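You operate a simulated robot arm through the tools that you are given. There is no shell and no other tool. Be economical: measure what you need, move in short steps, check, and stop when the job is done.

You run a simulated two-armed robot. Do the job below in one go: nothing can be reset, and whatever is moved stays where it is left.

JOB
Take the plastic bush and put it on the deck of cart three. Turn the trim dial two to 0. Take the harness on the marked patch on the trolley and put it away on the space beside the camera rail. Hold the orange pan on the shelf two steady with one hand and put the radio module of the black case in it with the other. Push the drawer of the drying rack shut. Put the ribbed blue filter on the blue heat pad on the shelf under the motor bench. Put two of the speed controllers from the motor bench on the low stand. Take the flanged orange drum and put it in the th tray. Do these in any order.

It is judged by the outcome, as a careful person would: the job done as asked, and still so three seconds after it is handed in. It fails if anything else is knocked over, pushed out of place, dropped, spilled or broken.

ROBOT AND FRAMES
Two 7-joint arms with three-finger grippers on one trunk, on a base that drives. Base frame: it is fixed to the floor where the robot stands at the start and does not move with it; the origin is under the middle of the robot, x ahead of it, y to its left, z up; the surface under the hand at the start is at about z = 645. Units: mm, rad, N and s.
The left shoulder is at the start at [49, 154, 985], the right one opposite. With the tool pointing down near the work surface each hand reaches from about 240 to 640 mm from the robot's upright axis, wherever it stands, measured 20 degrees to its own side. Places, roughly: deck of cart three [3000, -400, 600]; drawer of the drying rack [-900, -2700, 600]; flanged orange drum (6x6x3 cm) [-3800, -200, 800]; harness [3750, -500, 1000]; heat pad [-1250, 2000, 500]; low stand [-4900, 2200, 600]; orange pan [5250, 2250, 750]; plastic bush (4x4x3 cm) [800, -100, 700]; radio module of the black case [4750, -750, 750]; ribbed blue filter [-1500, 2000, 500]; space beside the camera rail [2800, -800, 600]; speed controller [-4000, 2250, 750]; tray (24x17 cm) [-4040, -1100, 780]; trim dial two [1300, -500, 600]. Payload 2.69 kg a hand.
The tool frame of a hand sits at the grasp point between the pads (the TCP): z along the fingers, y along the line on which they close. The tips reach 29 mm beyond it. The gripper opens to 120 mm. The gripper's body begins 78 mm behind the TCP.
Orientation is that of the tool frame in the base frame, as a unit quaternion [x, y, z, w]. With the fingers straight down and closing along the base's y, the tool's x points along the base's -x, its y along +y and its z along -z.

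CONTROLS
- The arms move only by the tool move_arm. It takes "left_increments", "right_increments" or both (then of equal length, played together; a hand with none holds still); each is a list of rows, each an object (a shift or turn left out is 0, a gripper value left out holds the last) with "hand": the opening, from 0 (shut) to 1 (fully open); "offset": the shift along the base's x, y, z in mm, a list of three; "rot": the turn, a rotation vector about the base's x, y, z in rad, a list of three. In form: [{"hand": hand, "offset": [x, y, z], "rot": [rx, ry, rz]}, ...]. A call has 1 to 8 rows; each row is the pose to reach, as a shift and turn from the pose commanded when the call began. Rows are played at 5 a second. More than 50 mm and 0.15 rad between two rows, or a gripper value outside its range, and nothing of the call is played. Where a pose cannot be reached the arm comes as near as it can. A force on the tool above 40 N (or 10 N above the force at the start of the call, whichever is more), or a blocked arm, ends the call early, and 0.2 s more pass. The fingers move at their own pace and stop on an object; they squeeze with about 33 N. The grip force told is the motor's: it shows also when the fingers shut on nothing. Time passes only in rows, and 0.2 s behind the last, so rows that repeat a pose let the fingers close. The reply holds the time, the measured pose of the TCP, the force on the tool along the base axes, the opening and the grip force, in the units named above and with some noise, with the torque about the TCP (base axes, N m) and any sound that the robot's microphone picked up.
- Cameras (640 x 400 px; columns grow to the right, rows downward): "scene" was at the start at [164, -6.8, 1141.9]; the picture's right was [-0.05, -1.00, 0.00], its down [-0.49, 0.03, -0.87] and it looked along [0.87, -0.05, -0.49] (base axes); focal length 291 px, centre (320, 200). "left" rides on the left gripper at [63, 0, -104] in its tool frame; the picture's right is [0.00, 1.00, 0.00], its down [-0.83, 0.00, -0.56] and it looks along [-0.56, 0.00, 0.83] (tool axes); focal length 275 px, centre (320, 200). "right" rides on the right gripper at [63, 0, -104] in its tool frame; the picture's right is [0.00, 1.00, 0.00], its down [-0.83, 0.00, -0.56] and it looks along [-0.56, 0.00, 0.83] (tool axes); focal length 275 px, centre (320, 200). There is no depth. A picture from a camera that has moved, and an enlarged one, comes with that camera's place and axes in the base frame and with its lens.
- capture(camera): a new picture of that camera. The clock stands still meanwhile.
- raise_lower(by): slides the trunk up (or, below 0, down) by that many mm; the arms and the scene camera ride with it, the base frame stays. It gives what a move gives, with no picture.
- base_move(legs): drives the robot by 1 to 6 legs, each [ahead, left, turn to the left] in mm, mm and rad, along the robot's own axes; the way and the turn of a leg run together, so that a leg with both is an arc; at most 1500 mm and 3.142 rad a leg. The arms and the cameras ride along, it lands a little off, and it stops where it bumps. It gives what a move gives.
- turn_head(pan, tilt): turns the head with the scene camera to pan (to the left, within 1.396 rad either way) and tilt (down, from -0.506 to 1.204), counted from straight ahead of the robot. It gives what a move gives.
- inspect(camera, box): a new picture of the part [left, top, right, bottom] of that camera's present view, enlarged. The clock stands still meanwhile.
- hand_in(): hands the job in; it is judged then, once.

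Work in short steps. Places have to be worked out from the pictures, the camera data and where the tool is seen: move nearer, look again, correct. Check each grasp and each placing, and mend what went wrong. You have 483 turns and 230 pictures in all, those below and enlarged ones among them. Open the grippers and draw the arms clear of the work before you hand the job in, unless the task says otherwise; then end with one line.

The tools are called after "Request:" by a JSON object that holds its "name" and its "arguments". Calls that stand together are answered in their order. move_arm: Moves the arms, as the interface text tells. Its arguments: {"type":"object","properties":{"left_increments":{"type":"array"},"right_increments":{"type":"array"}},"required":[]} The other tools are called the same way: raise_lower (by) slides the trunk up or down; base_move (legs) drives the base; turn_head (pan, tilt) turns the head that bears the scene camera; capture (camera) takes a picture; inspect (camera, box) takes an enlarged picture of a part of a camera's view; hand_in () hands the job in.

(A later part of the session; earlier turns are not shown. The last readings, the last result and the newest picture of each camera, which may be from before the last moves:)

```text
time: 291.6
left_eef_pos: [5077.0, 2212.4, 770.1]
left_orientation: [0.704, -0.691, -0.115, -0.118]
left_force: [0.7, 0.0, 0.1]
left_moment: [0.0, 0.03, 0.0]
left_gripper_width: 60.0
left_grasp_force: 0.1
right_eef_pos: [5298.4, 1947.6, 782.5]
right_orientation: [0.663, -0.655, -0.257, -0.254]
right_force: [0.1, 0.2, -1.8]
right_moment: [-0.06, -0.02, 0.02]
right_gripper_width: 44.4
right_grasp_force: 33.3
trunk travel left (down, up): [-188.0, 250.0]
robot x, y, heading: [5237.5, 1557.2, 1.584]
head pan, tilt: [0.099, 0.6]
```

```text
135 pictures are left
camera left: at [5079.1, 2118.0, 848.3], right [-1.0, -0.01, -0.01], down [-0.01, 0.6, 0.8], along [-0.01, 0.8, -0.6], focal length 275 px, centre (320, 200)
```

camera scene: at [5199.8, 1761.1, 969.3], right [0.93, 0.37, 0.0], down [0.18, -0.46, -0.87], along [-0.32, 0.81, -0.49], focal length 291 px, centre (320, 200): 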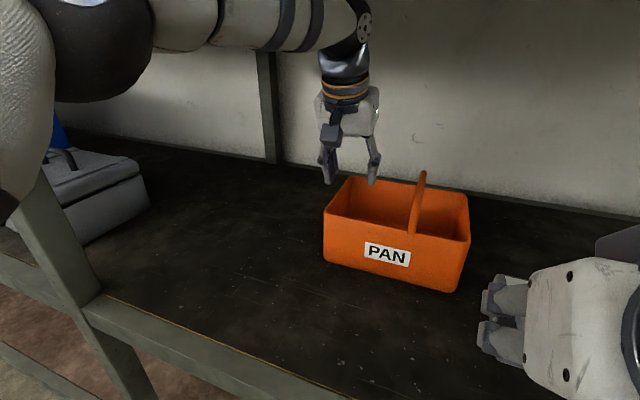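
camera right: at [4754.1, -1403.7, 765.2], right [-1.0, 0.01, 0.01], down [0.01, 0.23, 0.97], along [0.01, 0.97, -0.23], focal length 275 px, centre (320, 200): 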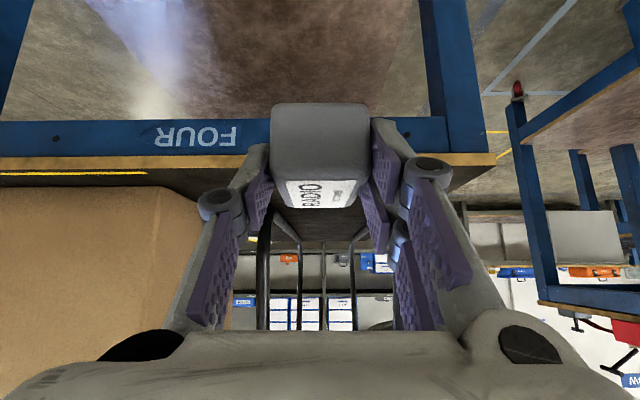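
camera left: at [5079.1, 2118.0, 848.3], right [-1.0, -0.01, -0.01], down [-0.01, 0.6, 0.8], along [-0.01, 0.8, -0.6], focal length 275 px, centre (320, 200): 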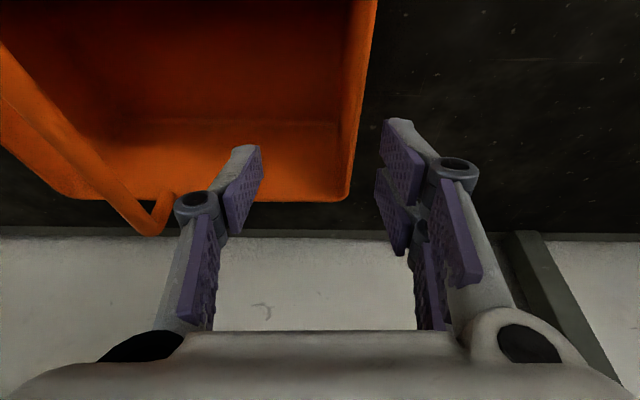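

The left wall's rim lies ~13 mm to the left of centre. I shift, lower 45 mm to straddle it, and check before gripping.

Request:
{"name": "move_arm", "arguments": {"left_increments": [{"offset": [-12, 0, 0]}, {"offset": [-13, 0, -15]}, {"offset": [-13, 0, -30]}, {"offset": [-13, 0, -45]}]}}

Request:
{"name": "capture", "arguments": {"camera": "left"}}

```text
time: 292.6
left_eef_pos: [5065.9, 2210.9, 725.2]
left_orientation: [0.704, -0.69, -0.116, -0.119]
left_force: [1.0, -0.1, -0.1]
left_moment: [0.03, -0.04, -0.01]
left_gripper_width: 59.9
left_grasp_force: 0.1
right_eef_pos: [5298.8, 1947.2, 782.8]
right_orientation: [0.663, -0.656, -0.257, -0.254]
right_force: [0.8, 0.1, -1.3]
right_moment: [-0.02, 0.03, 0.0]
right_gripper_width: 44.6
right_grasp_force: 32.5
trunk travel left (down, up): [-188.0, 250.0]
robot x, y, heading: [5235.8, 1557.7, 1.583]
head pan, tilt: [0.099, 0.6]
```

```text
134 pictures are left
camera left: at [5067.4, 2117.2, 802.5], right [-1.0, -0.01, -0.01], down [-0.01, 0.6, 0.8], along [-0.01, 0.8, -0.6], focal length 275 px, centre (320, 200)
```

left: 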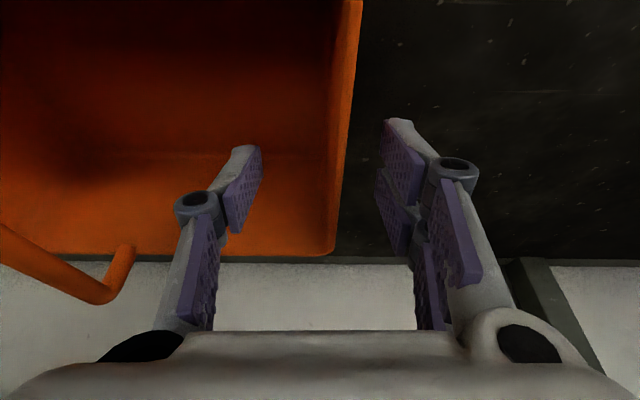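

The wall is now between the fingers, 6 mm off centre. I centre and grip it.

Request:
{"name": "move_arm", "arguments": {"left_increments": [{"offset": [-6, 0, 0]}, {"hand": 0.2, "offset": [-6, 0, 0]}, {"hand": 0, "offset": [-6, 0, 0]}, {"hand": 0, "offset": [-6, 0, 0]}]}}

Request:
{"name": "capture", "arguments": {"camera": "left"}}

Request:
{"name": "capture", "arguments": {"camera": "scene"}}

```text
time: 293.6
left_eef_pos: [5060.6, 2210.4, 724.3]
left_orientation: [0.704, -0.691, -0.115, -0.118]
left_force: [-0.3, -0.8, 0.4]
left_moment: [0.06, 0.06, -0.11]
left_gripper_width: 6.1
left_grasp_force: 33.2
right_eef_pos: [5297.8, 1948.3, 783.8]
right_orientation: [0.663, -0.657, -0.256, -0.253]
right_force: [-0.1, -0.7, -1.4]
right_moment: [-0.02, 0.01, 0.01]
right_gripper_width: 44.4
right_grasp_force: 32.6
trunk travel left (down, up): [-188.0, 250.0]
robot x, y, heading: [5239.4, 1556.1, 1.587]
head pan, tilt: [0.099, 0.6]
```

```text
133 pictures are left
camera left: at [5061.4, 2117.2, 802.2], right [-1.0, -0.01, -0.01], down [-0.01, 0.6, 0.8], along [-0.01, 0.8, -0.6], focal length 275 px, centre (320, 200)
```

left: 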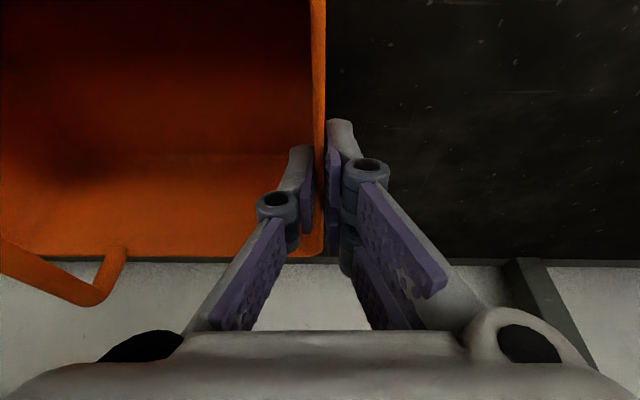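

```text
132 pictures are left
camera scene: at [5200.2, 1761.0, 968.0], right [0.93, 0.37, 0.0], down [0.19, -0.47, -0.86], along [-0.32, 0.8, -0.5], focal length 291 px, centre (320, 200)
```

scene: 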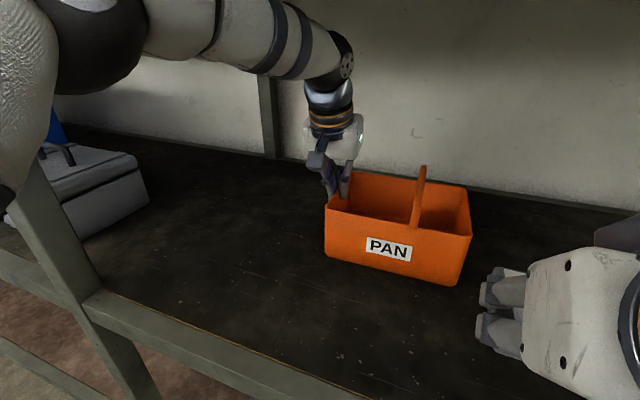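

Pan wall gripped (6 mm). To leave more room for the other hand I regrip 28 mm further back along the wall.

Request:
{"name": "move_arm", "arguments": {"left_increments": [{"hand": 0.25}, {"hand": 0.25, "offset": [0, 5, 0]}, {"offset": [0, 17, 0], "rot": [-0.05, 0, 0]}, {"offset": [0, 28, 0], "rot": [-0.1, 0, 0]}, {"hand": 0, "offset": [0, 28, 0], "rot": [-0.1, 0, 0]}, {"hand": 0, "offset": [0, 28, 0], "rot": [-0.1, 0, 0]}]}}

Request:
{"name": "move_arm", "arguments": {"right_increments": [{"offset": [-35, 0, 20], "rot": [-0.07, 0, 0]}, {"offset": [-70, 0, 35], "rot": [-0.14, 0, 0]}, {"offset": [-110, 10, 35], "rot": [-0.14, 0, 0]}, {"offset": [-150, 20, 35], "rot": [-0.14, 0, 0]}, {"offset": [-185, 40, 35], "rot": [-0.14, 0, 0]}]}}

Request:
{"name": "capture", "arguments": {"camera": "right"}}

Request:
{"name": "capture", "arguments": {"camera": "scene"}}

```text
time: 295.0
left_eef_pos: [5060.6, 2233.6, 724.1]
left_orientation: [0.708, -0.695, -0.088, -0.087]
left_force: [-0.3, -0.1, 0.2]
left_moment: [-0.09, 0.02, -0.03]
left_gripper_width: 6.0
left_grasp_force: 32.8
left hand out of reach, approached as far as the arm can: row 4, 5, 6
right_eef_pos: [5298.3, 1947.4, 784.3]
right_orientation: [0.662, -0.657, -0.257, -0.254]
right_force: [0.2, -1.0, -0.4]
right_moment: [-0.02, 0.01, -0.03]
right_gripper_width: 44.2
right_grasp_force: 32.1
trunk travel left (down, up): [-188.0, 250.0]
robot x, y, heading: [5236.0, 1555.3, 1.582]
head pan, tilt: [0.099, 0.6]
```

```text
time: 296.2
left_eef_pos: [5054.0, 2233.8, 724.2]
left_orientation: [0.712, -0.691, -0.087, -0.088]
left_force: [-1.0, -1.3, 1.4]
left_moment: [0.3, 0.16, 0.09]
left_gripper_width: 5.8
left_grasp_force: 32.5
right_eef_pos: [5122.5, 1979.9, 820.0]
right_orientation: [0.682, -0.669, -0.206, -0.211]
right_force: [11.8, -2.1, -1.2]
right_moment: [0.18, 0.79, 0.72]
right_gripper_width: 44.3
right_grasp_force: 33.1
trunk travel left (down, up): [-188.0, 250.0]
robot x, y, heading: [5238.3, 1558.7, 1.585]
head pan, tilt: [0.099, 0.6]
stopped in row 5 (right hand): the force on the tool passed its limit at 112 N (the readings are from after the stop); the commanded pose is now the measured one
```

```text
131 pictures are left
camera right: at [5123.2, 1869.3, 870.7], right [-1.0, -0.02, -0.01], down [-0.02, 0.37, 0.93], along [-0.01, 0.93, -0.37], focal length 275 px, centre (320, 200)
```

right: 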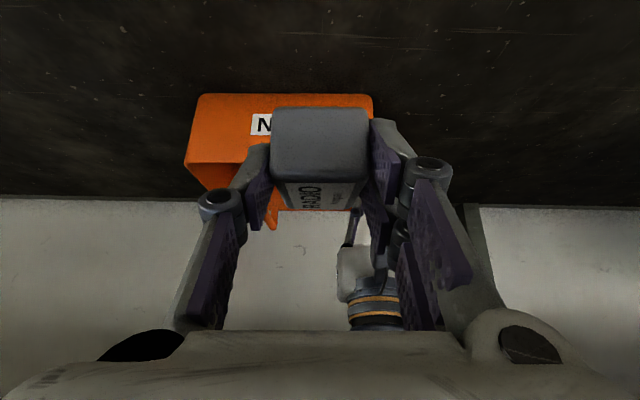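

```text
130 pictures are left
camera scene: at [5223.4, 1764.7, 961.7], right [0.99, 0.12, 0.0], down [0.06, -0.56, -0.83], along [-0.09, 0.82, -0.56], focal length 291 px, centre (320, 200)
```

scene: 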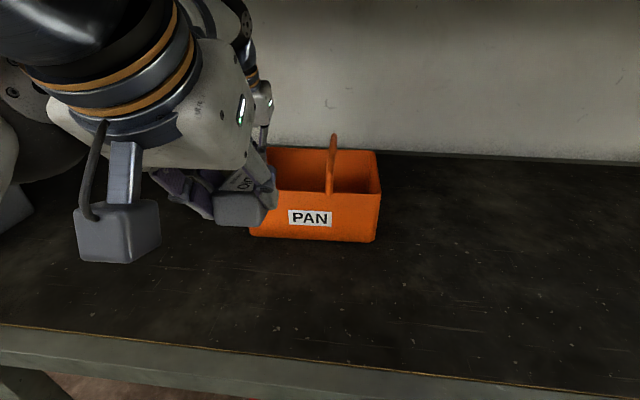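

The right arm touched something while crossing (likely the left upper arm); radio is still gripped, pan still in place. I back the right hand off, release the pan with the left, and re-centre the base 70 mm to the left so the arms cross less.

Request:
{"name": "move_arm", "arguments": {"right_increments": [{"offset": [30, 0, 0]}, {"offset": [60, 0, 0]}, {"offset": [100, 0, 0]}, {"offset": [130, 0, 0]}]}}

Request:
{"name": "move_arm", "arguments": {"left_increments": [{"hand": 0.3}, {"hand": 0.5, "offset": [2, 0, 0]}, {"offset": [4, -5, 20]}, {"offset": [4, -10, 45]}]}}

Request:
{"name": "base_move", "arguments": {"legs": [[0, 70, 0]]}}

Request:
{"name": "turn_head", "arguments": {"pan": 0.1, "tilt": 0.6}}

Request:
{"name": "capture", "arguments": {"camera": "scene"}}

```text
time: 297.2
left_eef_pos: [5056.2, 2232.9, 724.8]
left_orientation: [0.712, -0.691, -0.087, -0.09]
left_force: [1.4, 0.7, 2.3]
left_moment: [-0.12, 0.01, -0.03]
left_gripper_width: 5.9
left_grasp_force: 32.8
right_eef_pos: [5250.8, 1979.9, 817.3]
right_orientation: [0.682, -0.67, -0.207, -0.21]
right_force: [0.4, 1.3, -1.6]
right_moment: [0.01, -0.04, 0.0]
right_gripper_width: 44.3
right_grasp_force: 32.6
trunk travel left (down, up): [-188.0, 250.0]
robot x, y, heading: [5237.5, 1556.1, 1.582]
head pan, tilt: [0.099, 0.6]
```

```text
time: 298.2
left_eef_pos: [5059.8, 2222.2, 768.8]
left_orientation: [0.712, -0.691, -0.087, -0.089]
left_force: [-1.0, 0.8, 0.2]
left_moment: [0.0, 0.02, 0.0]
left_gripper_width: 60.1
left_grasp_force: 0.0
right_eef_pos: [5250.5, 1979.7, 818.6]
right_orientation: [0.682, -0.668, -0.209, -0.21]
right_force: [0.5, -0.4, -1.6]
right_moment: [-0.04, -0.01, -0.06]
right_gripper_width: 44.6
right_grasp_force: 32.8
trunk travel left (down, up): [-188.0, 250.0]
robot x, y, heading: [5232.9, 1558.4, 1.584]
head pan, tilt: [0.099, 0.6]
```

```text
time: 299.4
left_eef_pos: [4992.5, 2221.9, 769.3]
left_orientation: [0.711, -0.692, -0.087, -0.089]
left_force: [-0.2, 0.7, 0.4]
left_moment: [-0.04, -0.05, 0.0]
left_gripper_width: 60.2
left_grasp_force: 0.1
right_eef_pos: [5182.3, 1980.0, 819.2]
right_orientation: [0.681, -0.67, -0.208, -0.211]
right_force: [-1.3, -0.4, -1.5]
right_moment: [-0.03, 0.0, 0.01]
right_gripper_width: 44.3
right_grasp_force: 32.7
trunk travel left (down, up): [-188.0, 250.0]
robot x, y, heading: [5173.5, 1555.9, 1.583]
head pan, tilt: [0.099, 0.6]
```

```text
time: 300.0
left_eef_pos: [4994.3, 2220.8, 769.1]
left_orientation: [0.712, -0.692, -0.088, -0.088]
left_force: [0.2, -0.1, -0.1]
left_moment: [0.01, -0.01, -0.01]
left_gripper_width: 59.8
left_grasp_force: 0.1
right_eef_pos: [5183.1, 1978.3, 818.6]
right_orientation: [0.682, -0.669, -0.207, -0.211]
right_force: [-0.1, -0.2, -1.3]
right_moment: [-0.04, -0.03, 0.02]
right_gripper_width: 44.3
right_grasp_force: 33.0
trunk travel left (down, up): [-188.0, 250.0]
robot x, y, heading: [5171.1, 1557.8, 1.587]
head pan, tilt: [0.099, 0.6]
```

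```text
129 pictures are left
camera scene: at [5157.0, 1764.0, 961.6], right [0.99, 0.11, 0.0], down [0.06, -0.56, -0.83], along [-0.09, 0.82, -0.56], focal length 291 px, centre (320, 200)
```

scene: 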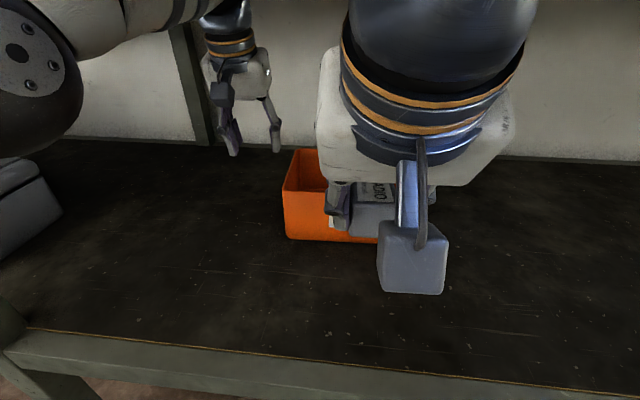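

Right hand hovers clear in front. I take hold of the pan's left wall again with the left hand.

Request:
{"name": "move_arm", "arguments": {"left_increments": [{"offset": [30, 5, 0]}, {"offset": [62, 10, 0]}, {"offset": [62, 10, -22]}, {"offset": [62, 10, -44]}, {"hand": 0.1, "offset": [62, 10, -44]}, {"hand": 0, "offset": [62, 10, -44]}, {"hand": 0, "offset": [62, 10, -44]}]}}

Request:
{"name": "capture", "arguments": {"camera": "left"}}

```text
time: 301.6
left_eef_pos: [5054.7, 2227.5, 725.3]
left_orientation: [0.711, -0.692, -0.088, -0.089]
left_force: [-0.2, 0.0, -0.1]
left_moment: [0.32, -0.01, 0.01]
left_gripper_width: 6.1
left_grasp_force: 33.1
left hand out of reach, approached as far as the arm can: row 1, 2, 3, 4, 5, 6, 7
right_eef_pos: [5183.8, 1979.4, 817.3]
right_orientation: [0.681, -0.67, -0.207, -0.211]
right_force: [0.2, 0.5, -0.3]
right_moment: [-0.05, -0.01, 0.04]
right_gripper_width: 44.2
right_grasp_force: 32.8
trunk travel left (down, up): [-188.0, 250.0]
robot x, y, heading: [5167.6, 1560.2, 1.58]
head pan, tilt: [0.099, 0.6]
```

```text
128 pictures are left
camera left: at [5057.4, 2140.3, 810.0], right [-1.0, -0.02, 0.0], down [-0.02, 0.67, 0.74], along [-0.01, 0.74, -0.67], focal length 275 px, centre (320, 200)
```

left: 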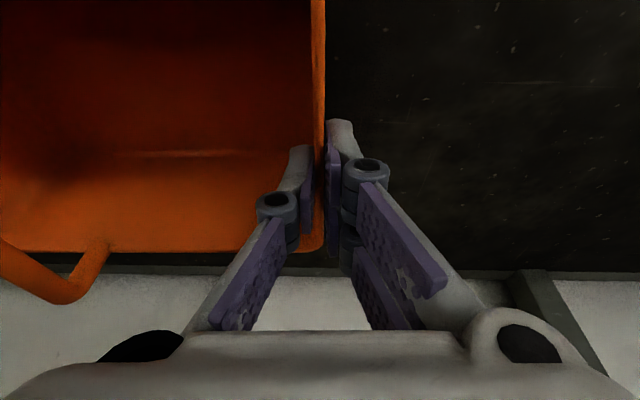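

The pan is held. Now I bring the right hand left to x≈5112 in front of the pan, in small steps.

Request:
{"name": "move_arm", "arguments": {"right_increments": [{"offset": [-24, 10, 0]}, {"offset": [-48, 20, 0]}, {"offset": [-71, 30, 0]}]}}

Request:
{"name": "capture", "arguments": {"camera": "right"}}

Request:
{"name": "capture", "arguments": {"camera": "scene"}}

```text
time: 302.4
left_eef_pos: [5055.5, 2226.2, 725.9]
left_orientation: [0.711, -0.692, -0.088, -0.088]
left_force: [-0.9, 0.1, -0.8]
left_moment: [0.21, 0.04, 0.0]
left_gripper_width: 6.0
left_grasp_force: 33.0
right_eef_pos: [5111.7, 2009.1, 818.9]
right_orientation: [0.682, -0.67, -0.207, -0.21]
right_force: [-0.1, 0.0, -1.7]
right_moment: [-0.03, -0.03, -0.04]
right_gripper_width: 44.5
right_grasp_force: 32.9
trunk travel left (down, up): [-188.0, 250.0]
robot x, y, heading: [5171.5, 1557.6, 1.582]
head pan, tilt: [0.099, 0.6]
```

```text
127 pictures are left
camera right: at [5113.7, 1898.8, 869.8], right [-1.0, -0.02, -0.01], down [-0.02, 0.37, 0.93], along [-0.01, 0.93, -0.37], focal length 275 px, centre (320, 200)
```

right: 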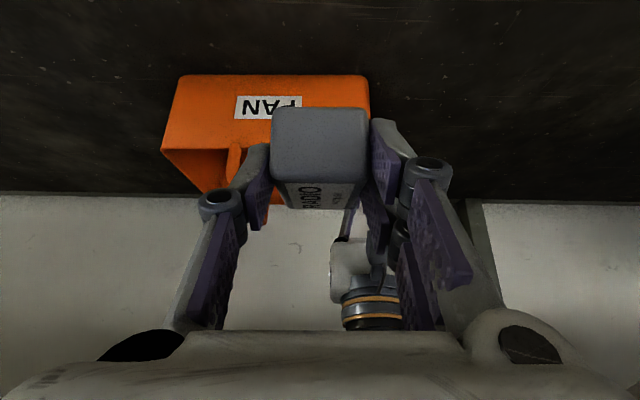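

```text
126 pictures are left
camera scene: at [5157.0, 1764.1, 961.6], right [0.99, 0.11, 0.0], down [0.06, -0.56, -0.82], along [-0.09, 0.82, -0.57], focal length 291 px, centre (320, 200)
```

scene: 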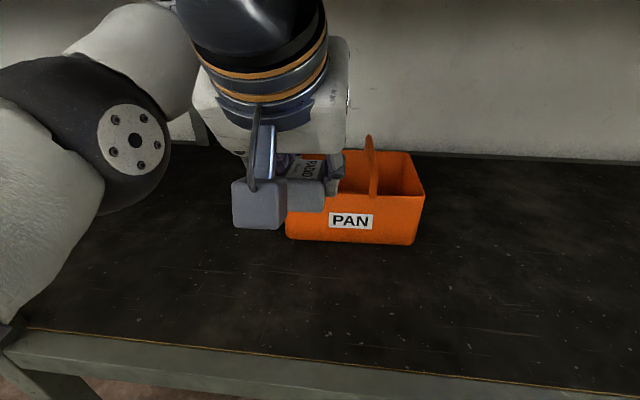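

Everything is clear. I advance over the pan's front wall at a height just above the rim.

Request:
{"name": "move_arm", "arguments": {"right_increments": [{"offset": [2, 40, 0]}, {"offset": [3, 80, -18]}, {"offset": [3, 115, -35]}, {"offset": [3, 145, -36]}, {"offset": [3, 175, -36]}]}}

Request:
{"name": "capture", "arguments": {"camera": "scene"}}

Request:
{"name": "capture", "arguments": {"camera": "right"}}

```text
time: 303.7
left_eef_pos: [5051.0, 2230.1, 727.5]
left_orientation: [0.714, -0.687, -0.096, -0.095]
left_force: [-0.4, 0.8, -1.7]
left_moment: [-0.14, 0.08, 0.01]
left_gripper_width: 6.1
left_grasp_force: 32.8
right_eef_pos: [5110.2, 2176.4, 777.0]
right_orientation: [0.69, -0.666, -0.2, -0.203]
right_force: [0.9, -0.1, -2.1]
right_moment: [-0.03, 0.04, -0.01]
right_gripper_width: 44.3
right_grasp_force: 33.3
trunk travel left (down, up): [-188.0, 250.0]
robot x, y, heading: [5173.0, 1557.5, 1.58]
head pan, tilt: [0.099, 0.6]
stopped in row 5 (left hand): the force on the tool passed its limit at 69 N (the readings are from after the stop); the commanded pose is now the measured one
```

```text
125 pictures are left
camera scene: at [5157.2, 1764.1, 961.6], right [0.99, 0.11, 0.0], down [0.06, -0.56, -0.83], along [-0.09, 0.82, -0.56], focal length 291 px, centre (320, 200)
```

scene: 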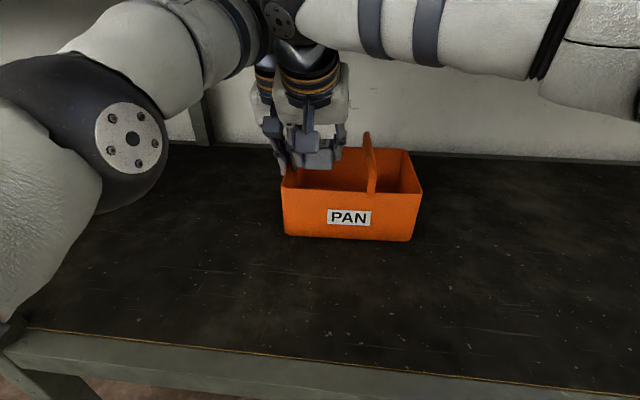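

```text
124 pictures are left
camera right: at [5112.5, 2066.7, 830.6], right [-1.0, -0.03, -0.02], down [-0.03, 0.39, 0.92], along [-0.02, 0.92, -0.39], focal length 275 px, centre (320, 200)
```

right: 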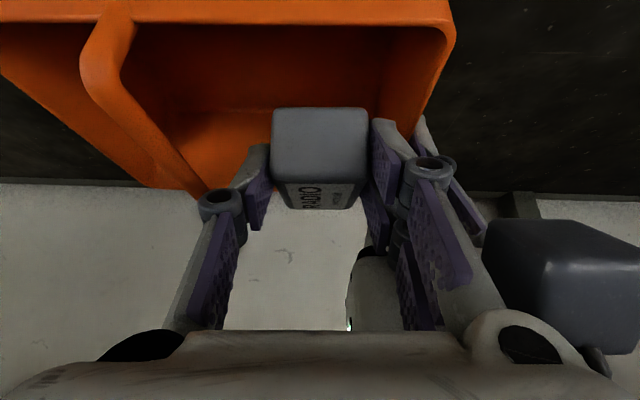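

The hands touched (left wrist camera vs right hand). I retreat with the right, release with the left, and re-plan: base 75 mm closer and the left hand leaning away from the robot so its camera is out of the way.

Request:
{"name": "move_arm", "arguments": {"right_increments": [{"offset": [5, -30, 5]}, {"offset": [8, -70, 15]}, {"offset": [10, -115, 35]}, {"offset": [20, -160, 40]}, {"offset": [40, -200, 40]}, {"offset": [60, -240, 40]}]}}

Request:
{"name": "move_arm", "arguments": {"left_increments": [{"hand": 0.3}, {"hand": 0.5}, {"offset": [0, -5, 22]}, {"offset": [0, -10, 45]}, {"offset": [-20, -40, 45]}, {"offset": [-40, -80, 45]}]}}

Request:
{"name": "base_move", "arguments": {"legs": [[75, 0, 0]]}}

Request:
{"name": "move_arm", "arguments": {"left_increments": [{"offset": [0, 0, 0], "rot": [-0.1, 0, 0]}, {"offset": [0, 0, 0], "rot": [-0.2, 0, 0]}, {"offset": [0, 0, 0], "rot": [-0.3, 0, 0]}, {"offset": [0, 10, 0], "rot": [-0.42, 0, 0]}]}}

Request:
{"name": "capture", "arguments": {"camera": "scene"}}

```text
time: 305.1
left_eef_pos: [5051.9, 2231.1, 728.7]
left_orientation: [0.713, -0.688, -0.095, -0.095]
left_force: [0.2, -0.5, -1.1]
left_moment: [-0.09, 0.06, 0.03]
left_gripper_width: 6.4
left_grasp_force: 32.8
right_eef_pos: [5174.5, 1942.3, 818.8]
right_orientation: [0.681, -0.678, -0.193, -0.198]
right_force: [-0.9, -1.0, -0.2]
right_moment: [-0.08, -0.01, -0.01]
right_gripper_width: 44.3
right_grasp_force: 33.6
trunk travel left (down, up): [-188.0, 250.0]
robot x, y, heading: [5169.8, 1557.1, 1.585]
head pan, tilt: [0.099, 0.6]
```

```text
time: 306.5
left_eef_pos: [5016.0, 2152.2, 777.6]
left_orientation: [0.714, -0.686, -0.096, -0.097]
left_force: [0.0, -0.4, -1.2]
left_moment: [0.03, 0.04, -0.01]
left_gripper_width: 60.0
left_grasp_force: 0.1
right_eef_pos: [5174.1, 1940.7, 817.6]
right_orientation: [0.683, -0.675, -0.194, -0.2]
right_force: [0.7, 0.2, -0.4]
right_moment: [-0.05, 0.0, 0.01]
right_gripper_width: 44.2
right_grasp_force: 33.3
trunk travel left (down, up): [-188.0, 250.0]
robot x, y, heading: [5167.3, 1560.6, 1.577]
head pan, tilt: [0.099, 0.6]
```

```text
time: 307.5
left_eef_pos: [5015.7, 2222.2, 778.3]
left_orientation: [0.713, -0.687, -0.096, -0.097]
left_force: [0.2, 0.2, 0.6]
left_moment: [-0.01, 0.0, -0.01]
left_gripper_width: 60.1
left_grasp_force: 0.1
right_eef_pos: [5169.7, 2008.5, 822.0]
right_orientation: [0.689, -0.665, -0.2, -0.205]
right_force: [-0.7, 0.5, -1.2]
right_moment: [-0.03, 0.04, 0.02]
right_gripper_width: 44.3
right_grasp_force: 32.5
trunk travel left (down, up): [-188.0, 250.0]
robot x, y, heading: [5171.3, 1624.8, 1.578]
head pan, tilt: [0.099, 0.6]
```

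```text
time: 308.5
left_eef_pos: [5025.1, 2202.3, 773.2]
left_orientation: [0.718, -0.692, 0.05, 0.054]
left_force: [0.0, 0.6, 0.4]
left_moment: [0.0, 0.02, 0.03]
left_gripper_width: 60.1
left_grasp_force: 0.1
left hand out of reach, approached as far as the arm can: row 4
right_eef_pos: [5171.1, 2005.7, 821.6]
right_orientation: [0.689, -0.666, -0.199, -0.206]
right_force: [0.8, 0.0, -0.6]
right_moment: [-0.03, -0.02, 0.01]
right_gripper_width: 44.2
right_grasp_force: 33.0
trunk travel left (down, up): [-188.0, 250.0]
robot x, y, heading: [5170.2, 1630.6, 1.582]
head pan, tilt: [0.099, 0.6]
```

```text
123 pictures are left
camera scene: at [5160.3, 1837.9, 978.5], right [1.0, 0.07, 0.0], down [0.03, -0.41, -0.91], along [-0.06, 0.91, -0.41], focal length 291 px, centre (320, 200)
```

scene: 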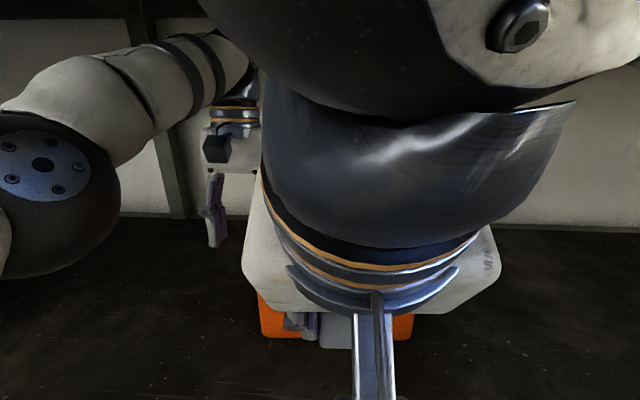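

The right wrist is right up against my head; I move it forward and to the right, then regrip the pan with the left.

Request:
{"name": "move_arm", "arguments": {"right_increments": [{"offset": [40, 15, 0]}, {"offset": [80, 30, 0]}, {"offset": [110, 50, 0]}], "left_increments": [{"offset": [10, 10, 2]}, {"offset": [20, 20, 2]}, {"offset": [27, 30, 2]}]}}

Request:
{"name": "turn_head", "arguments": {"pan": 0.1, "tilt": 0.6}}

Request:
{"name": "capture", "arguments": {"camera": "left"}}

Request:
{"name": "capture", "arguments": {"camera": "scene"}}

```text
time: 309.3
left_eef_pos: [5036.7, 2200.4, 775.9]
left_orientation: [0.718, -0.693, 0.049, 0.053]
left_force: [0.8, 0.1, -0.2]
left_moment: [-0.04, 0.02, 0.0]
left_gripper_width: 59.9
left_grasp_force: 0.0
left hand out of reach, approached as far as the arm can: row 1, 2, 3
right_eef_pos: [5282.1, 2058.1, 822.1]
right_orientation: [0.689, -0.666, -0.2, -0.206]
right_force: [0.3, -0.8, -0.4]
right_moment: [-0.01, -0.01, -0.01]
right_gripper_width: 44.2
right_grasp_force: 33.3
trunk travel left (down, up): [-188.0, 250.0]
robot x, y, heading: [5167.7, 1628.6, 1.581]
head pan, tilt: [0.099, 0.6]
```

```text
time: 309.9
left_eef_pos: [5035.1, 2199.5, 776.9]
left_orientation: [0.718, -0.693, 0.049, 0.053]
left_force: [0.7, -0.1, 0.3]
left_moment: [-0.03, 0.01, -0.02]
left_gripper_width: 60.0
left_grasp_force: 0.1
right_eef_pos: [5282.1, 2057.5, 822.4]
right_orientation: [0.689, -0.666, -0.2, -0.207]
right_force: [0.1, 0.0, -0.8]
right_moment: [-0.02, -0.01, 0.0]
right_gripper_width: 44.2
right_grasp_force: 33.0
trunk travel left (down, up): [-188.0, 250.0]
robot x, y, heading: [5164.7, 1629.5, 1.584]
head pan, tilt: [0.099, 0.6]
```

```text
122 pictures are left
camera left: at [5038.1, 2152.6, 887.8], right [-1.0, -0.03, 0.01], down [-0.02, 0.9, 0.43], along [-0.02, 0.43, -0.9], focal length 275 px, centre (320, 200)
```

left: 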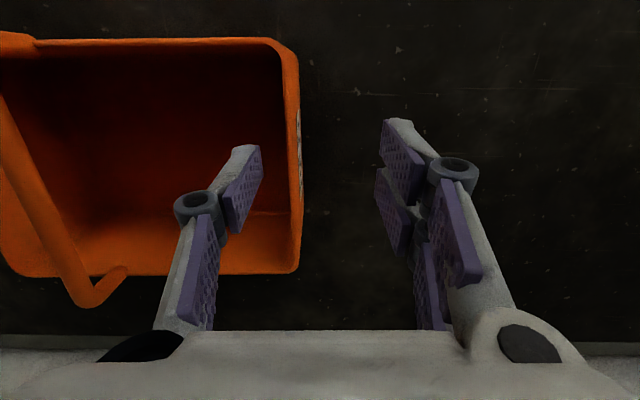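

```text
121 pictures are left
camera scene: at [5160.3, 1837.5, 978.5], right [1.0, 0.07, 0.0], down [0.03, -0.41, -0.91], along [-0.06, 0.91, -0.41], focal length 291 px, centre (320, 200)
```

scene: 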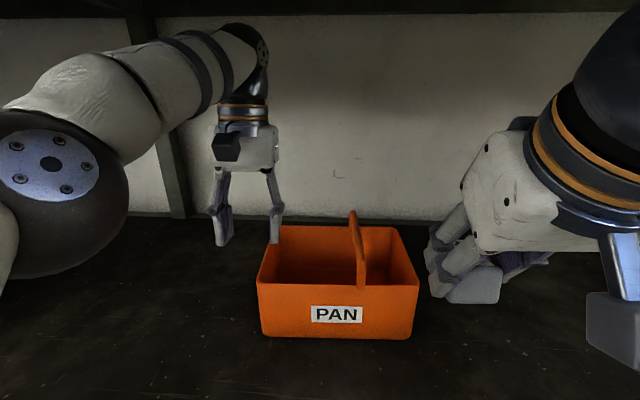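

The left hand can't reach further back from here, and I need its camera box beyond the right hand's path. I creep the base 32 mm closer, then regrip the wall further back.

Request:
{"name": "base_move", "arguments": {"legs": [[32, 0, 0]]}}

Request:
{"name": "move_arm", "arguments": {"left_increments": [{"offset": [10, 0, 0]}, {"offset": [20, 3, 0]}, {"offset": [20, 3, -16]}, {"offset": [20, 3, -32]}, {"offset": [20, 3, -48]}]}}

Request:
{"name": "capture", "arguments": {"camera": "left"}}

```text
time: 310.8
left_eef_pos: [5034.8, 2223.4, 777.0]
left_orientation: [0.717, -0.693, 0.048, 0.053]
left_force: [0.1, -0.6, -1.4]
left_moment: [0.05, 0.02, 0.01]
left_gripper_width: 60.1
left_grasp_force: 0.0
right_eef_pos: [5282.3, 2081.5, 821.6]
right_orientation: [0.688, -0.666, -0.2, -0.206]
right_force: [0.4, 0.3, -1.5]
right_moment: [-0.05, 0.01, 0.04]
right_gripper_width: 44.1
right_grasp_force: 32.8
trunk travel left (down, up): [-188.0, 250.0]
robot x, y, heading: [5175.2, 1648.6, 1.581]
head pan, tilt: [0.099, 0.6]
stopped in leg 1: the robot was blocked; the commanded pose is now the measured one
```

```text
time: 312.0
left_eef_pos: [5054.5, 2227.4, 727.9]
left_orientation: [0.717, -0.693, 0.049, 0.053]
left_force: [-0.8, -0.8, -0.4]
left_moment: [0.0, 0.0, 0.01]
left_gripper_width: 60.2
left_grasp_force: 0.0
left hand out of reach, approached as far as the arm can: row 2
right_eef_pos: [5282.7, 2080.2, 823.3]
right_orientation: [0.689, -0.665, -0.201, -0.207]
right_force: [-0.5, -0.4, -1.2]
right_moment: [-0.03, 0.01, -0.01]
right_gripper_width: 44.3
right_grasp_force: 32.3
trunk travel left (down, up): [-188.0, 250.0]
robot x, y, heading: [5171.3, 1655.0, 1.583]
head pan, tilt: [0.099, 0.6]
```

```text
120 pictures are left
camera left: at [5056.9, 2180.3, 838.1], right [-1.0, -0.03, 0.01], down [-0.02, 0.9, 0.43], along [-0.02, 0.43, -0.9], focal length 275 px, centre (320, 200)
```

left: 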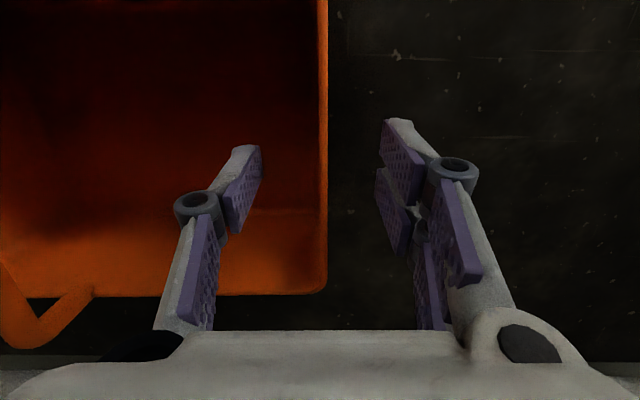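

The wall is centred between the left fingers; I close on it.

Request:
{"name": "move_arm", "arguments": {"left_increments": [{"hand": 0.2}, {"hand": 0}, {"hand": 0}]}}

Request:
{"name": "move_arm", "arguments": {"right_increments": [{"offset": [0, -20, 5]}, {"offset": [-30, -40, 5]}, {"offset": [-70, -45, 5]}, {"offset": [-110, -45, 5]}, {"offset": [-145, -45, 5]}]}}

Request:
{"name": "capture", "arguments": {"camera": "right"}}

```text
time: 312.8
left_eef_pos: [5053.9, 2227.8, 726.8]
left_orientation: [0.718, -0.693, 0.049, 0.053]
left_force: [0.2, 0.9, 0.7]
left_moment: [0.19, 0.01, 0.15]
left_gripper_width: 6.1
left_grasp_force: 32.3
right_eef_pos: [5282.4, 2080.8, 823.4]
right_orientation: [0.688, -0.666, -0.2, -0.207]
right_force: [0.4, 0.3, -0.9]
right_moment: [-0.04, 0.02, -0.01]
right_gripper_width: 44.3
right_grasp_force: 32.2
trunk travel left (down, up): [-188.0, 250.0]
robot x, y, heading: [5172.2, 1656.5, 1.584]
head pan, tilt: [0.099, 0.6]
```

```text
time: 314.0
left_eef_pos: [5056.3, 2227.2, 725.9]
left_orientation: [0.718, -0.693, 0.048, 0.053]
left_force: [-0.5, -0.2, 0.0]
left_moment: [-0.04, 0.0, 0.0]
left_gripper_width: 6.2
left_grasp_force: 32.7
right_eef_pos: [5139.9, 2036.0, 829.1]
right_orientation: [0.687, -0.668, -0.2, -0.206]
right_force: [-0.2, -0.2, -0.9]
right_moment: [0.0, -0.01, -0.02]
right_gripper_width: 44.4
right_grasp_force: 33.0
trunk travel left (down, up): [-188.0, 250.0]
robot x, y, heading: [5168.9, 1654.3, 1.581]
head pan, tilt: [0.099, 0.6]
```

```text
119 pictures are left
camera right: at [5141.7, 1924.9, 881.3], right [-1.0, -0.03, -0.02], down [-0.03, 0.39, 0.92], along [-0.02, 0.92, -0.39], focal length 275 px, centre (320, 200)
```

right: 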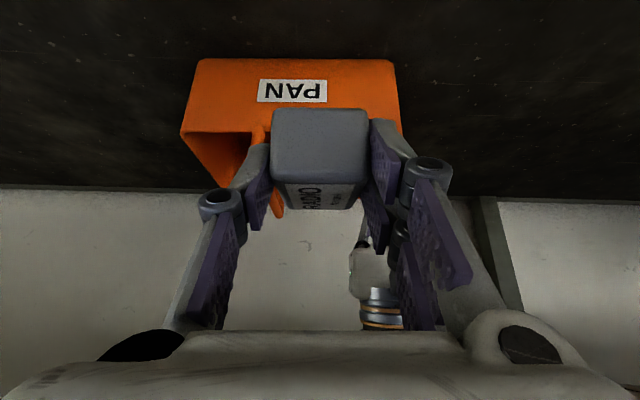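

Hold is firm, and the left camera is now behind the right hand's path. I advance the radio over the front wall.

Request:
{"name": "move_arm", "arguments": {"right_increments": [{"offset": [-10, 40, -10]}, {"offset": [-22, 80, -28]}, {"offset": [-24, 115, -48]}, {"offset": [-24, 143, -52]}]}}

Request:
{"name": "capture", "arguments": {"camera": "right"}}

Request:
{"name": "capture", "arguments": {"camera": "left"}}

```text
time: 315.0
left_eef_pos: [5055.0, 2228.3, 726.1]
left_orientation: [0.717, -0.693, 0.048, 0.053]
left_force: [-0.5, 0.1, -1.1]
left_moment: [-0.1, -0.02, -0.02]
left_gripper_width: 5.9
left_grasp_force: 33.0
right_eef_pos: [5114.5, 2181.1, 776.7]
right_orientation: [0.688, -0.665, -0.201, -0.207]
right_force: [-1.1, -0.3, -1.0]
right_moment: [-0.03, 0.01, 0.0]
right_gripper_width: 44.1
right_grasp_force: 32.8
trunk travel left (down, up): [-188.0, 250.0]
robot x, y, heading: [5165.2, 1655.4, 1.577]
head pan, tilt: [0.099, 0.6]
```

```text
118 pictures are left
camera right: at [5117.3, 2070.7, 829.6], right [-1.0, -0.03, -0.02], down [-0.03, 0.39, 0.92], along [-0.02, 0.92, -0.39], focal length 275 px, centre (320, 200)
```

right: 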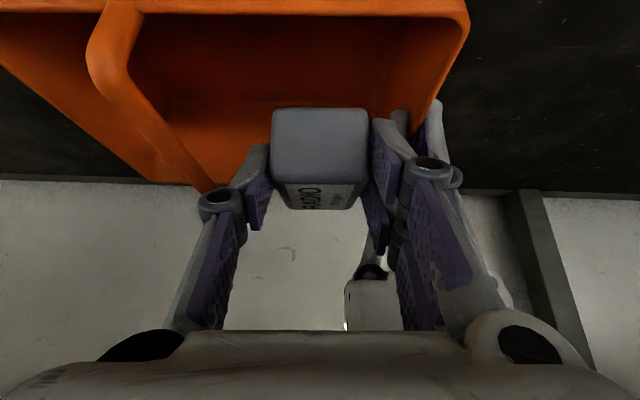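

```text
117 pictures are left
camera left: at [5056.7, 2180.1, 838.3], right [-1.0, -0.03, 0.01], down [-0.02, 0.9, 0.43], along [-0.02, 0.43, -0.9], focal length 275 px, centre (320, 200)
```

left: 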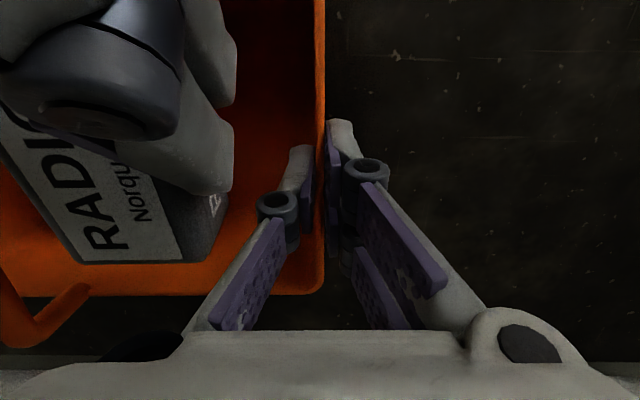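

The radio is inside the pan's outline. I lower it step by step to the pan floor.

Request:
{"name": "move_arm", "arguments": {"right_increments": [{"offset": [0, 0, -30]}, {"offset": [0, 0, -60]}, {"offset": [0, 0, -85]}, {"offset": [0, 0, -98]}]}}

Request:
{"name": "capture", "arguments": {"camera": "left"}}

```text
time: 316.0
left_eef_pos: [5054.3, 2225.6, 728.8]
left_orientation: [0.717, -0.693, 0.05, 0.055]
left_force: [-0.3, -2.3, 12.2]
left_moment: [-1.17, -0.05, -0.11]
left_gripper_width: 6.2
left_grasp_force: 32.4
right_eef_pos: [5114.2, 2186.1, 692.8]
right_orientation: [0.683, -0.667, -0.209, -0.21]
right_force: [-1.5, 4.3, 2.2]
right_moment: [-0.29, -0.02, -0.21]
right_gripper_width: 44.0
right_grasp_force: 33.0
trunk travel left (down, up): [-188.0, 250.0]
robot x, y, heading: [5168.6, 1657.0, 1.581]
head pan, tilt: [0.099, 0.6]
stopped in row 4 (right hand): the force on the tool passed its limit at 51 N (the readings are from after the stop); the commanded pose is now the measured one
```

```text
116 pictures are left
camera left: at [5057.1, 2178.9, 839.9], right [-1.0, -0.03, 0.01], down [-0.02, 0.9, 0.43], along [-0.02, 0.43, -0.9], focal length 275 px, centre (320, 200)
```

left: 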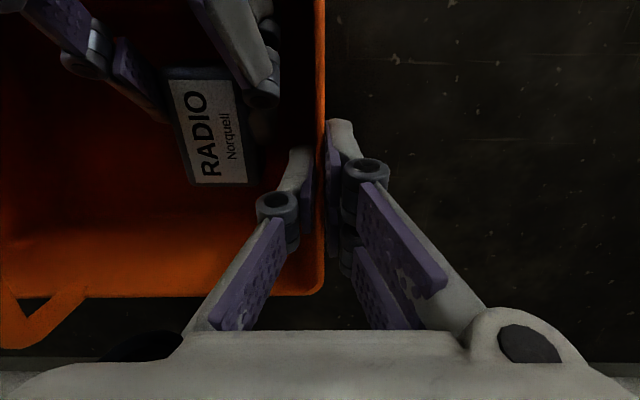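

Contact at TCP z 693, likely the radio's front lower edge on the pan floor since it is tilted. I rotate the hand +0.13 to level the radio and lower a little.

Request:
{"name": "move_arm", "arguments": {"right_increments": [{"offset": [0, -2, 3], "rot": [0.06, 0, 0]}, {"offset": [0, -2, 2], "rot": [0.13, 0, 0]}, {"offset": [0, -2, -4], "rot": [0.13, 0, 0]}, {"offset": [0, -2, -9], "rot": [0.13, 0, 0]}]}}

Request:
{"name": "capture", "arguments": {"camera": "right"}}

```text
time: 316.6
left_eef_pos: [5055.8, 2225.3, 726.6]
left_orientation: [0.716, -0.694, 0.052, 0.056]
left_force: [-1.4, -0.1, 10.2]
left_moment: [-0.78, -0.01, -0.29]
left_gripper_width: 5.7
left_grasp_force: 32.8
right_eef_pos: [5116.7, 2187.9, 697.9]
right_orientation: [0.664, -0.657, -0.252, -0.254]
right_force: [-2.5, 4.3, 3.3]
right_moment: [-0.35, 0.07, -0.23]
right_gripper_width: 44.3
right_grasp_force: 32.9
trunk travel left (down, up): [-188.0, 250.0]
robot x, y, heading: [5171.1, 1652.2, 1.579]
head pan, tilt: [0.099, 0.6]
stopped in row 3 (right hand): the force on the tool passed its limit at 44 N (the readings are from after the stop); the commanded pose is now the measured one
```

```text
115 pictures are left
camera right: at [5117.0, 2071.3, 734.1], right [-1.0, -0.01, -0.01], down [-0.01, 0.25, 0.97], along [-0.01, 0.97, -0.25], focal length 275 px, centre (320, 200)
```

right: 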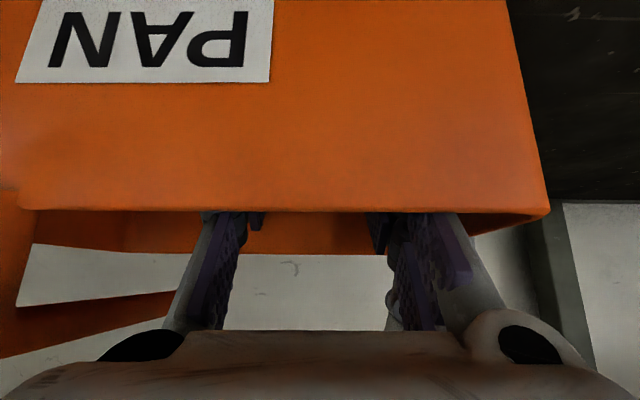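

The fingers were resting on the pan's front rim. I return to the 0.6 pitch, go 13 mm deeper, and lower again gently.

Request:
{"name": "move_arm", "arguments": {"right_increments": [{"offset": [0, 4, 10], "rot": [-0.06, 0, 0]}, {"offset": [0, 10, 12], "rot": [-0.13, 0, 0]}, {"offset": [0, 13, 4], "rot": [-0.13, 0, 0]}, {"offset": [0, 13, -4], "rot": [-0.13, 0, 0]}, {"offset": [0, 13, -10], "rot": [-0.13, 0, 0]}]}}

```text
time: 317.8
left_eef_pos: [5054.6, 2224.4, 725.9]
left_orientation: [0.716, -0.694, 0.052, 0.056]
left_force: [0.7, 3.0, 11.1]
left_moment: [-0.77, -0.03, -0.19]
left_gripper_width: 5.7
left_grasp_force: 33.0
right_eef_pos: [5115.8, 2199.8, 687.6]
right_orientation: [0.681, -0.67, -0.209, -0.209]
right_force: [0.0, 0.0, -1.2]
right_moment: [-0.08, 0.04, 0.0]
right_gripper_width: 44.2
right_grasp_force: 32.9
trunk travel left (down, up): [-188.0, 250.0]
robot x, y, heading: [5170.6, 1653.8, 1.576]
head pan, tilt: [0.099, 0.6]
```

Free now at 688. I continue down in small steps until the radio touches the floor.

Request:
{"name": "move_arm", "arguments": {"right_increments": [{"offset": [0, 0, -4]}, {"offset": [0, 0, -8]}, {"offset": [0, 0, -12]}]}}

Request:
{"name": "capture", "arguments": {"camera": "left"}}

```text
time: 318.6
left_eef_pos: [5054.0, 2223.7, 725.3]
left_orientation: [0.716, -0.694, 0.051, 0.056]
left_force: [-0.1, 3.3, 9.0]
left_moment: [-0.64, -0.02, -0.05]
left_gripper_width: 5.9
left_grasp_force: 32.9
right_eef_pos: [5115.9, 2199.9, 675.0]
right_orientation: [0.68, -0.67, -0.208, -0.211]
right_force: [0.3, -0.2, -0.8]
right_moment: [0.02, 0.02, -0.01]
right_gripper_width: 44.4
right_grasp_force: 33.2
trunk travel left (down, up): [-188.0, 250.0]
robot x, y, heading: [5165.8, 1655.3, 1.58]
head pan, tilt: [0.099, 0.6]
```

```text
114 pictures are left
camera left: at [5057.4, 2178.6, 838.8], right [-1.0, -0.03, 0.01], down [-0.02, 0.91, 0.42], along [-0.02, 0.42, -0.91], focal length 275 px, centre (320, 200)
```

left: 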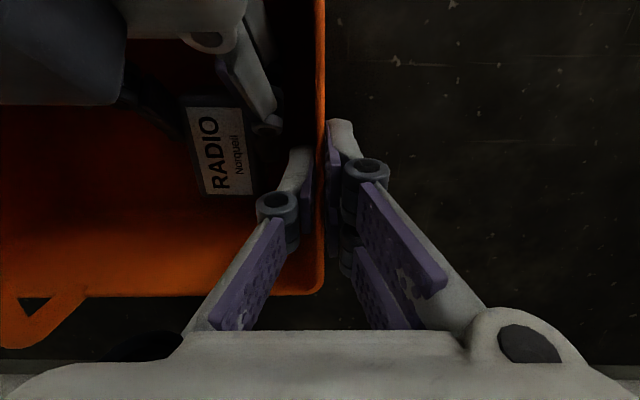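

Request:
{"name": "move_arm", "arguments": {"right_increments": [{"offset": [0, 0, -3]}, {"offset": [0, 0, -6]}, {"offset": [0, 0, -9]}]}}

```text
time: 319.4
left_eef_pos: [5056.0, 2225.5, 726.7]
left_orientation: [0.716, -0.694, 0.052, 0.057]
left_force: [-1.1, 4.6, -6.2]
left_moment: [0.67, 0.1, 0.14]
left_gripper_width: 6.0
left_grasp_force: 32.7
right_eef_pos: [5114.9, 2200.0, 667.4]
right_orientation: [0.68, -0.669, -0.211, -0.211]
right_force: [-1.2, -2.9, 18.5]
right_moment: [0.98, 0.08, 0.02]
right_gripper_width: 44.9
right_grasp_force: 32.3
trunk travel left (down, up): [-188.0, 250.0]
robot x, y, heading: [5166.7, 1653.2, 1.578]
head pan, tilt: [0.099, 0.6]
```

The radio rests on the pan floor (18 N at 667). While the left keeps holding, I open the right and lift straight out.

Request:
{"name": "move_arm", "arguments": {"right_increments": [{"offset": [0, 0, 1]}, {"hand": 0.47, "offset": [0, 0, 2]}, {"hand": 0.47, "offset": [0, 0, 2]}, {"offset": [0, -3, 30]}, {"offset": [0, -10, 65]}, {"offset": [0, -20, 105]}, {"offset": [0, -20, 130]}, {"offset": [0, -60, 145]}]}}

Request:
{"name": "capture", "arguments": {"camera": "left"}}

```text
time: 321.2
left_eef_pos: [5053.1, 2225.8, 727.2]
left_orientation: [0.716, -0.694, 0.051, 0.056]
left_force: [0.2, -1.7, 1.1]
left_moment: [-0.13, -0.04, 0.02]
left_gripper_width: 6.1
left_grasp_force: 32.8
right_eef_pos: [5114.9, 2141.2, 809.5]
right_orientation: [0.68, -0.671, -0.209, -0.21]
right_force: [-0.8, -1.1, 0.5]
right_moment: [0.0, 0.0, -0.03]
right_gripper_width: 56.3
right_grasp_force: 0.0
trunk travel left (down, up): [-188.0, 250.0]
robot x, y, heading: [5168.5, 1654.4, 1.581]
head pan, tilt: [0.099, 0.6]
```

```text
113 pictures are left
camera left: at [5057.3, 2178.6, 838.9], right [-1.0, -0.03, 0.01], down [-0.02, 0.91, 0.42], along [-0.02, 0.42, -0.91], focal length 275 px, centre (320, 200)
```

left: 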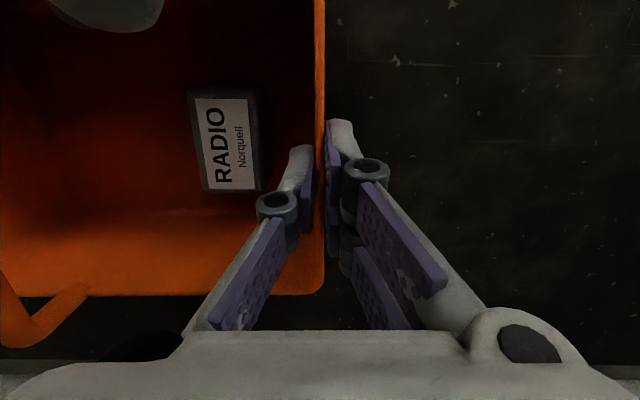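

The radio lies flat in the pan. I swing the right hand away to the right, then release the pan and raise the left hand.

Request:
{"name": "move_arm", "arguments": {"right_increments": [{"offset": [10, -35, 8]}, {"offset": [45, -60, 8]}, {"offset": [85, -80, 8]}, {"offset": [125, -80, 8]}, {"offset": [165, -80, 8]}]}}

Request:
{"name": "move_arm", "arguments": {"left_increments": [{"hand": 0.2}, {"hand": 0.35}, {"hand": 0.35, "offset": [0, 0, 20]}, {"offset": [0, 0, 48]}, {"offset": [-25, -20, 48]}, {"offset": [-45, -50, 48]}]}}

Request:
{"name": "base_move", "arguments": {"legs": [[-450, 0, 0]]}}

Request:
{"name": "capture", "arguments": {"camera": "scene"}}

```text
time: 322.4
left_eef_pos: [5054.6, 2225.0, 725.9]
left_orientation: [0.716, -0.694, 0.052, 0.055]
left_force: [0.8, -0.3, 0.2]
left_moment: [-0.14, -0.05, 0.0]
left_gripper_width: 6.1
left_grasp_force: 33.1
right_eef_pos: [5281.1, 2060.4, 821.5]
right_orientation: [0.68, -0.67, -0.209, -0.211]
right_force: [0.9, -0.3, 0.0]
right_moment: [-0.02, -0.02, 0.01]
right_gripper_width: 56.3
right_grasp_force: 0.0
trunk travel left (down, up): [-188.0, 250.0]
robot x, y, heading: [5167.5, 1654.7, 1.578]
head pan, tilt: [0.099, 0.6]
```

```text
time: 323.8
left_eef_pos: [5009.6, 2171.9, 774.7]
left_orientation: [0.715, -0.695, 0.052, 0.055]
left_force: [-0.9, 0.1, -0.2]
left_moment: [0.02, 0.05, 0.04]
left_gripper_width: 42.1
left_grasp_force: 0.1
left hand out of reach, approached as far as the arm can: row 4
right_eef_pos: [5280.3, 2060.4, 822.6]
right_orientation: [0.681, -0.67, -0.21, -0.21]
right_force: [0.4, 0.1, 0.3]
right_moment: [0.0, 0.03, 0.01]
right_gripper_width: 56.5
right_grasp_force: 0.0
trunk travel left (down, up): [-188.0, 250.0]
robot x, y, heading: [5167.9, 1654.3, 1.584]
head pan, tilt: [0.099, 0.6]
```

```text
time: 326.5
left_eef_pos: [5012.1, 1731.7, 770.8]
left_orientation: [0.717, -0.693, 0.054, 0.058]
left_force: [-0.8, -0.3, -0.5]
left_moment: [0.02, 0.01, -0.02]
left_gripper_width: 42.0
left_grasp_force: 0.1
right_eef_pos: [5283.8, 1619.7, 819.3]
right_orientation: [0.683, -0.669, -0.208, -0.208]
right_force: [-0.6, -0.6, 0.5]
right_moment: [0.0, 0.02, -0.01]
right_gripper_width: 56.1
right_grasp_force: 0.0
trunk travel left (down, up): [-188.0, 250.0]
robot x, y, heading: [5172.5, 1207.4, 1.583]
head pan, tilt: [0.099, 0.6]
```

```text
112 pictures are left
camera scene: at [5160.3, 1416.0, 961.6], right [0.99, 0.11, 0.0], down [0.06, -0.56, -0.83], along [-0.09, 0.82, -0.56], focal length 291 px, centre (320, 200)
```

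scene: 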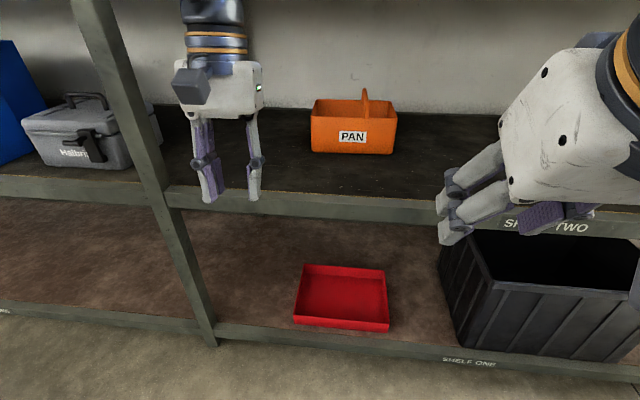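

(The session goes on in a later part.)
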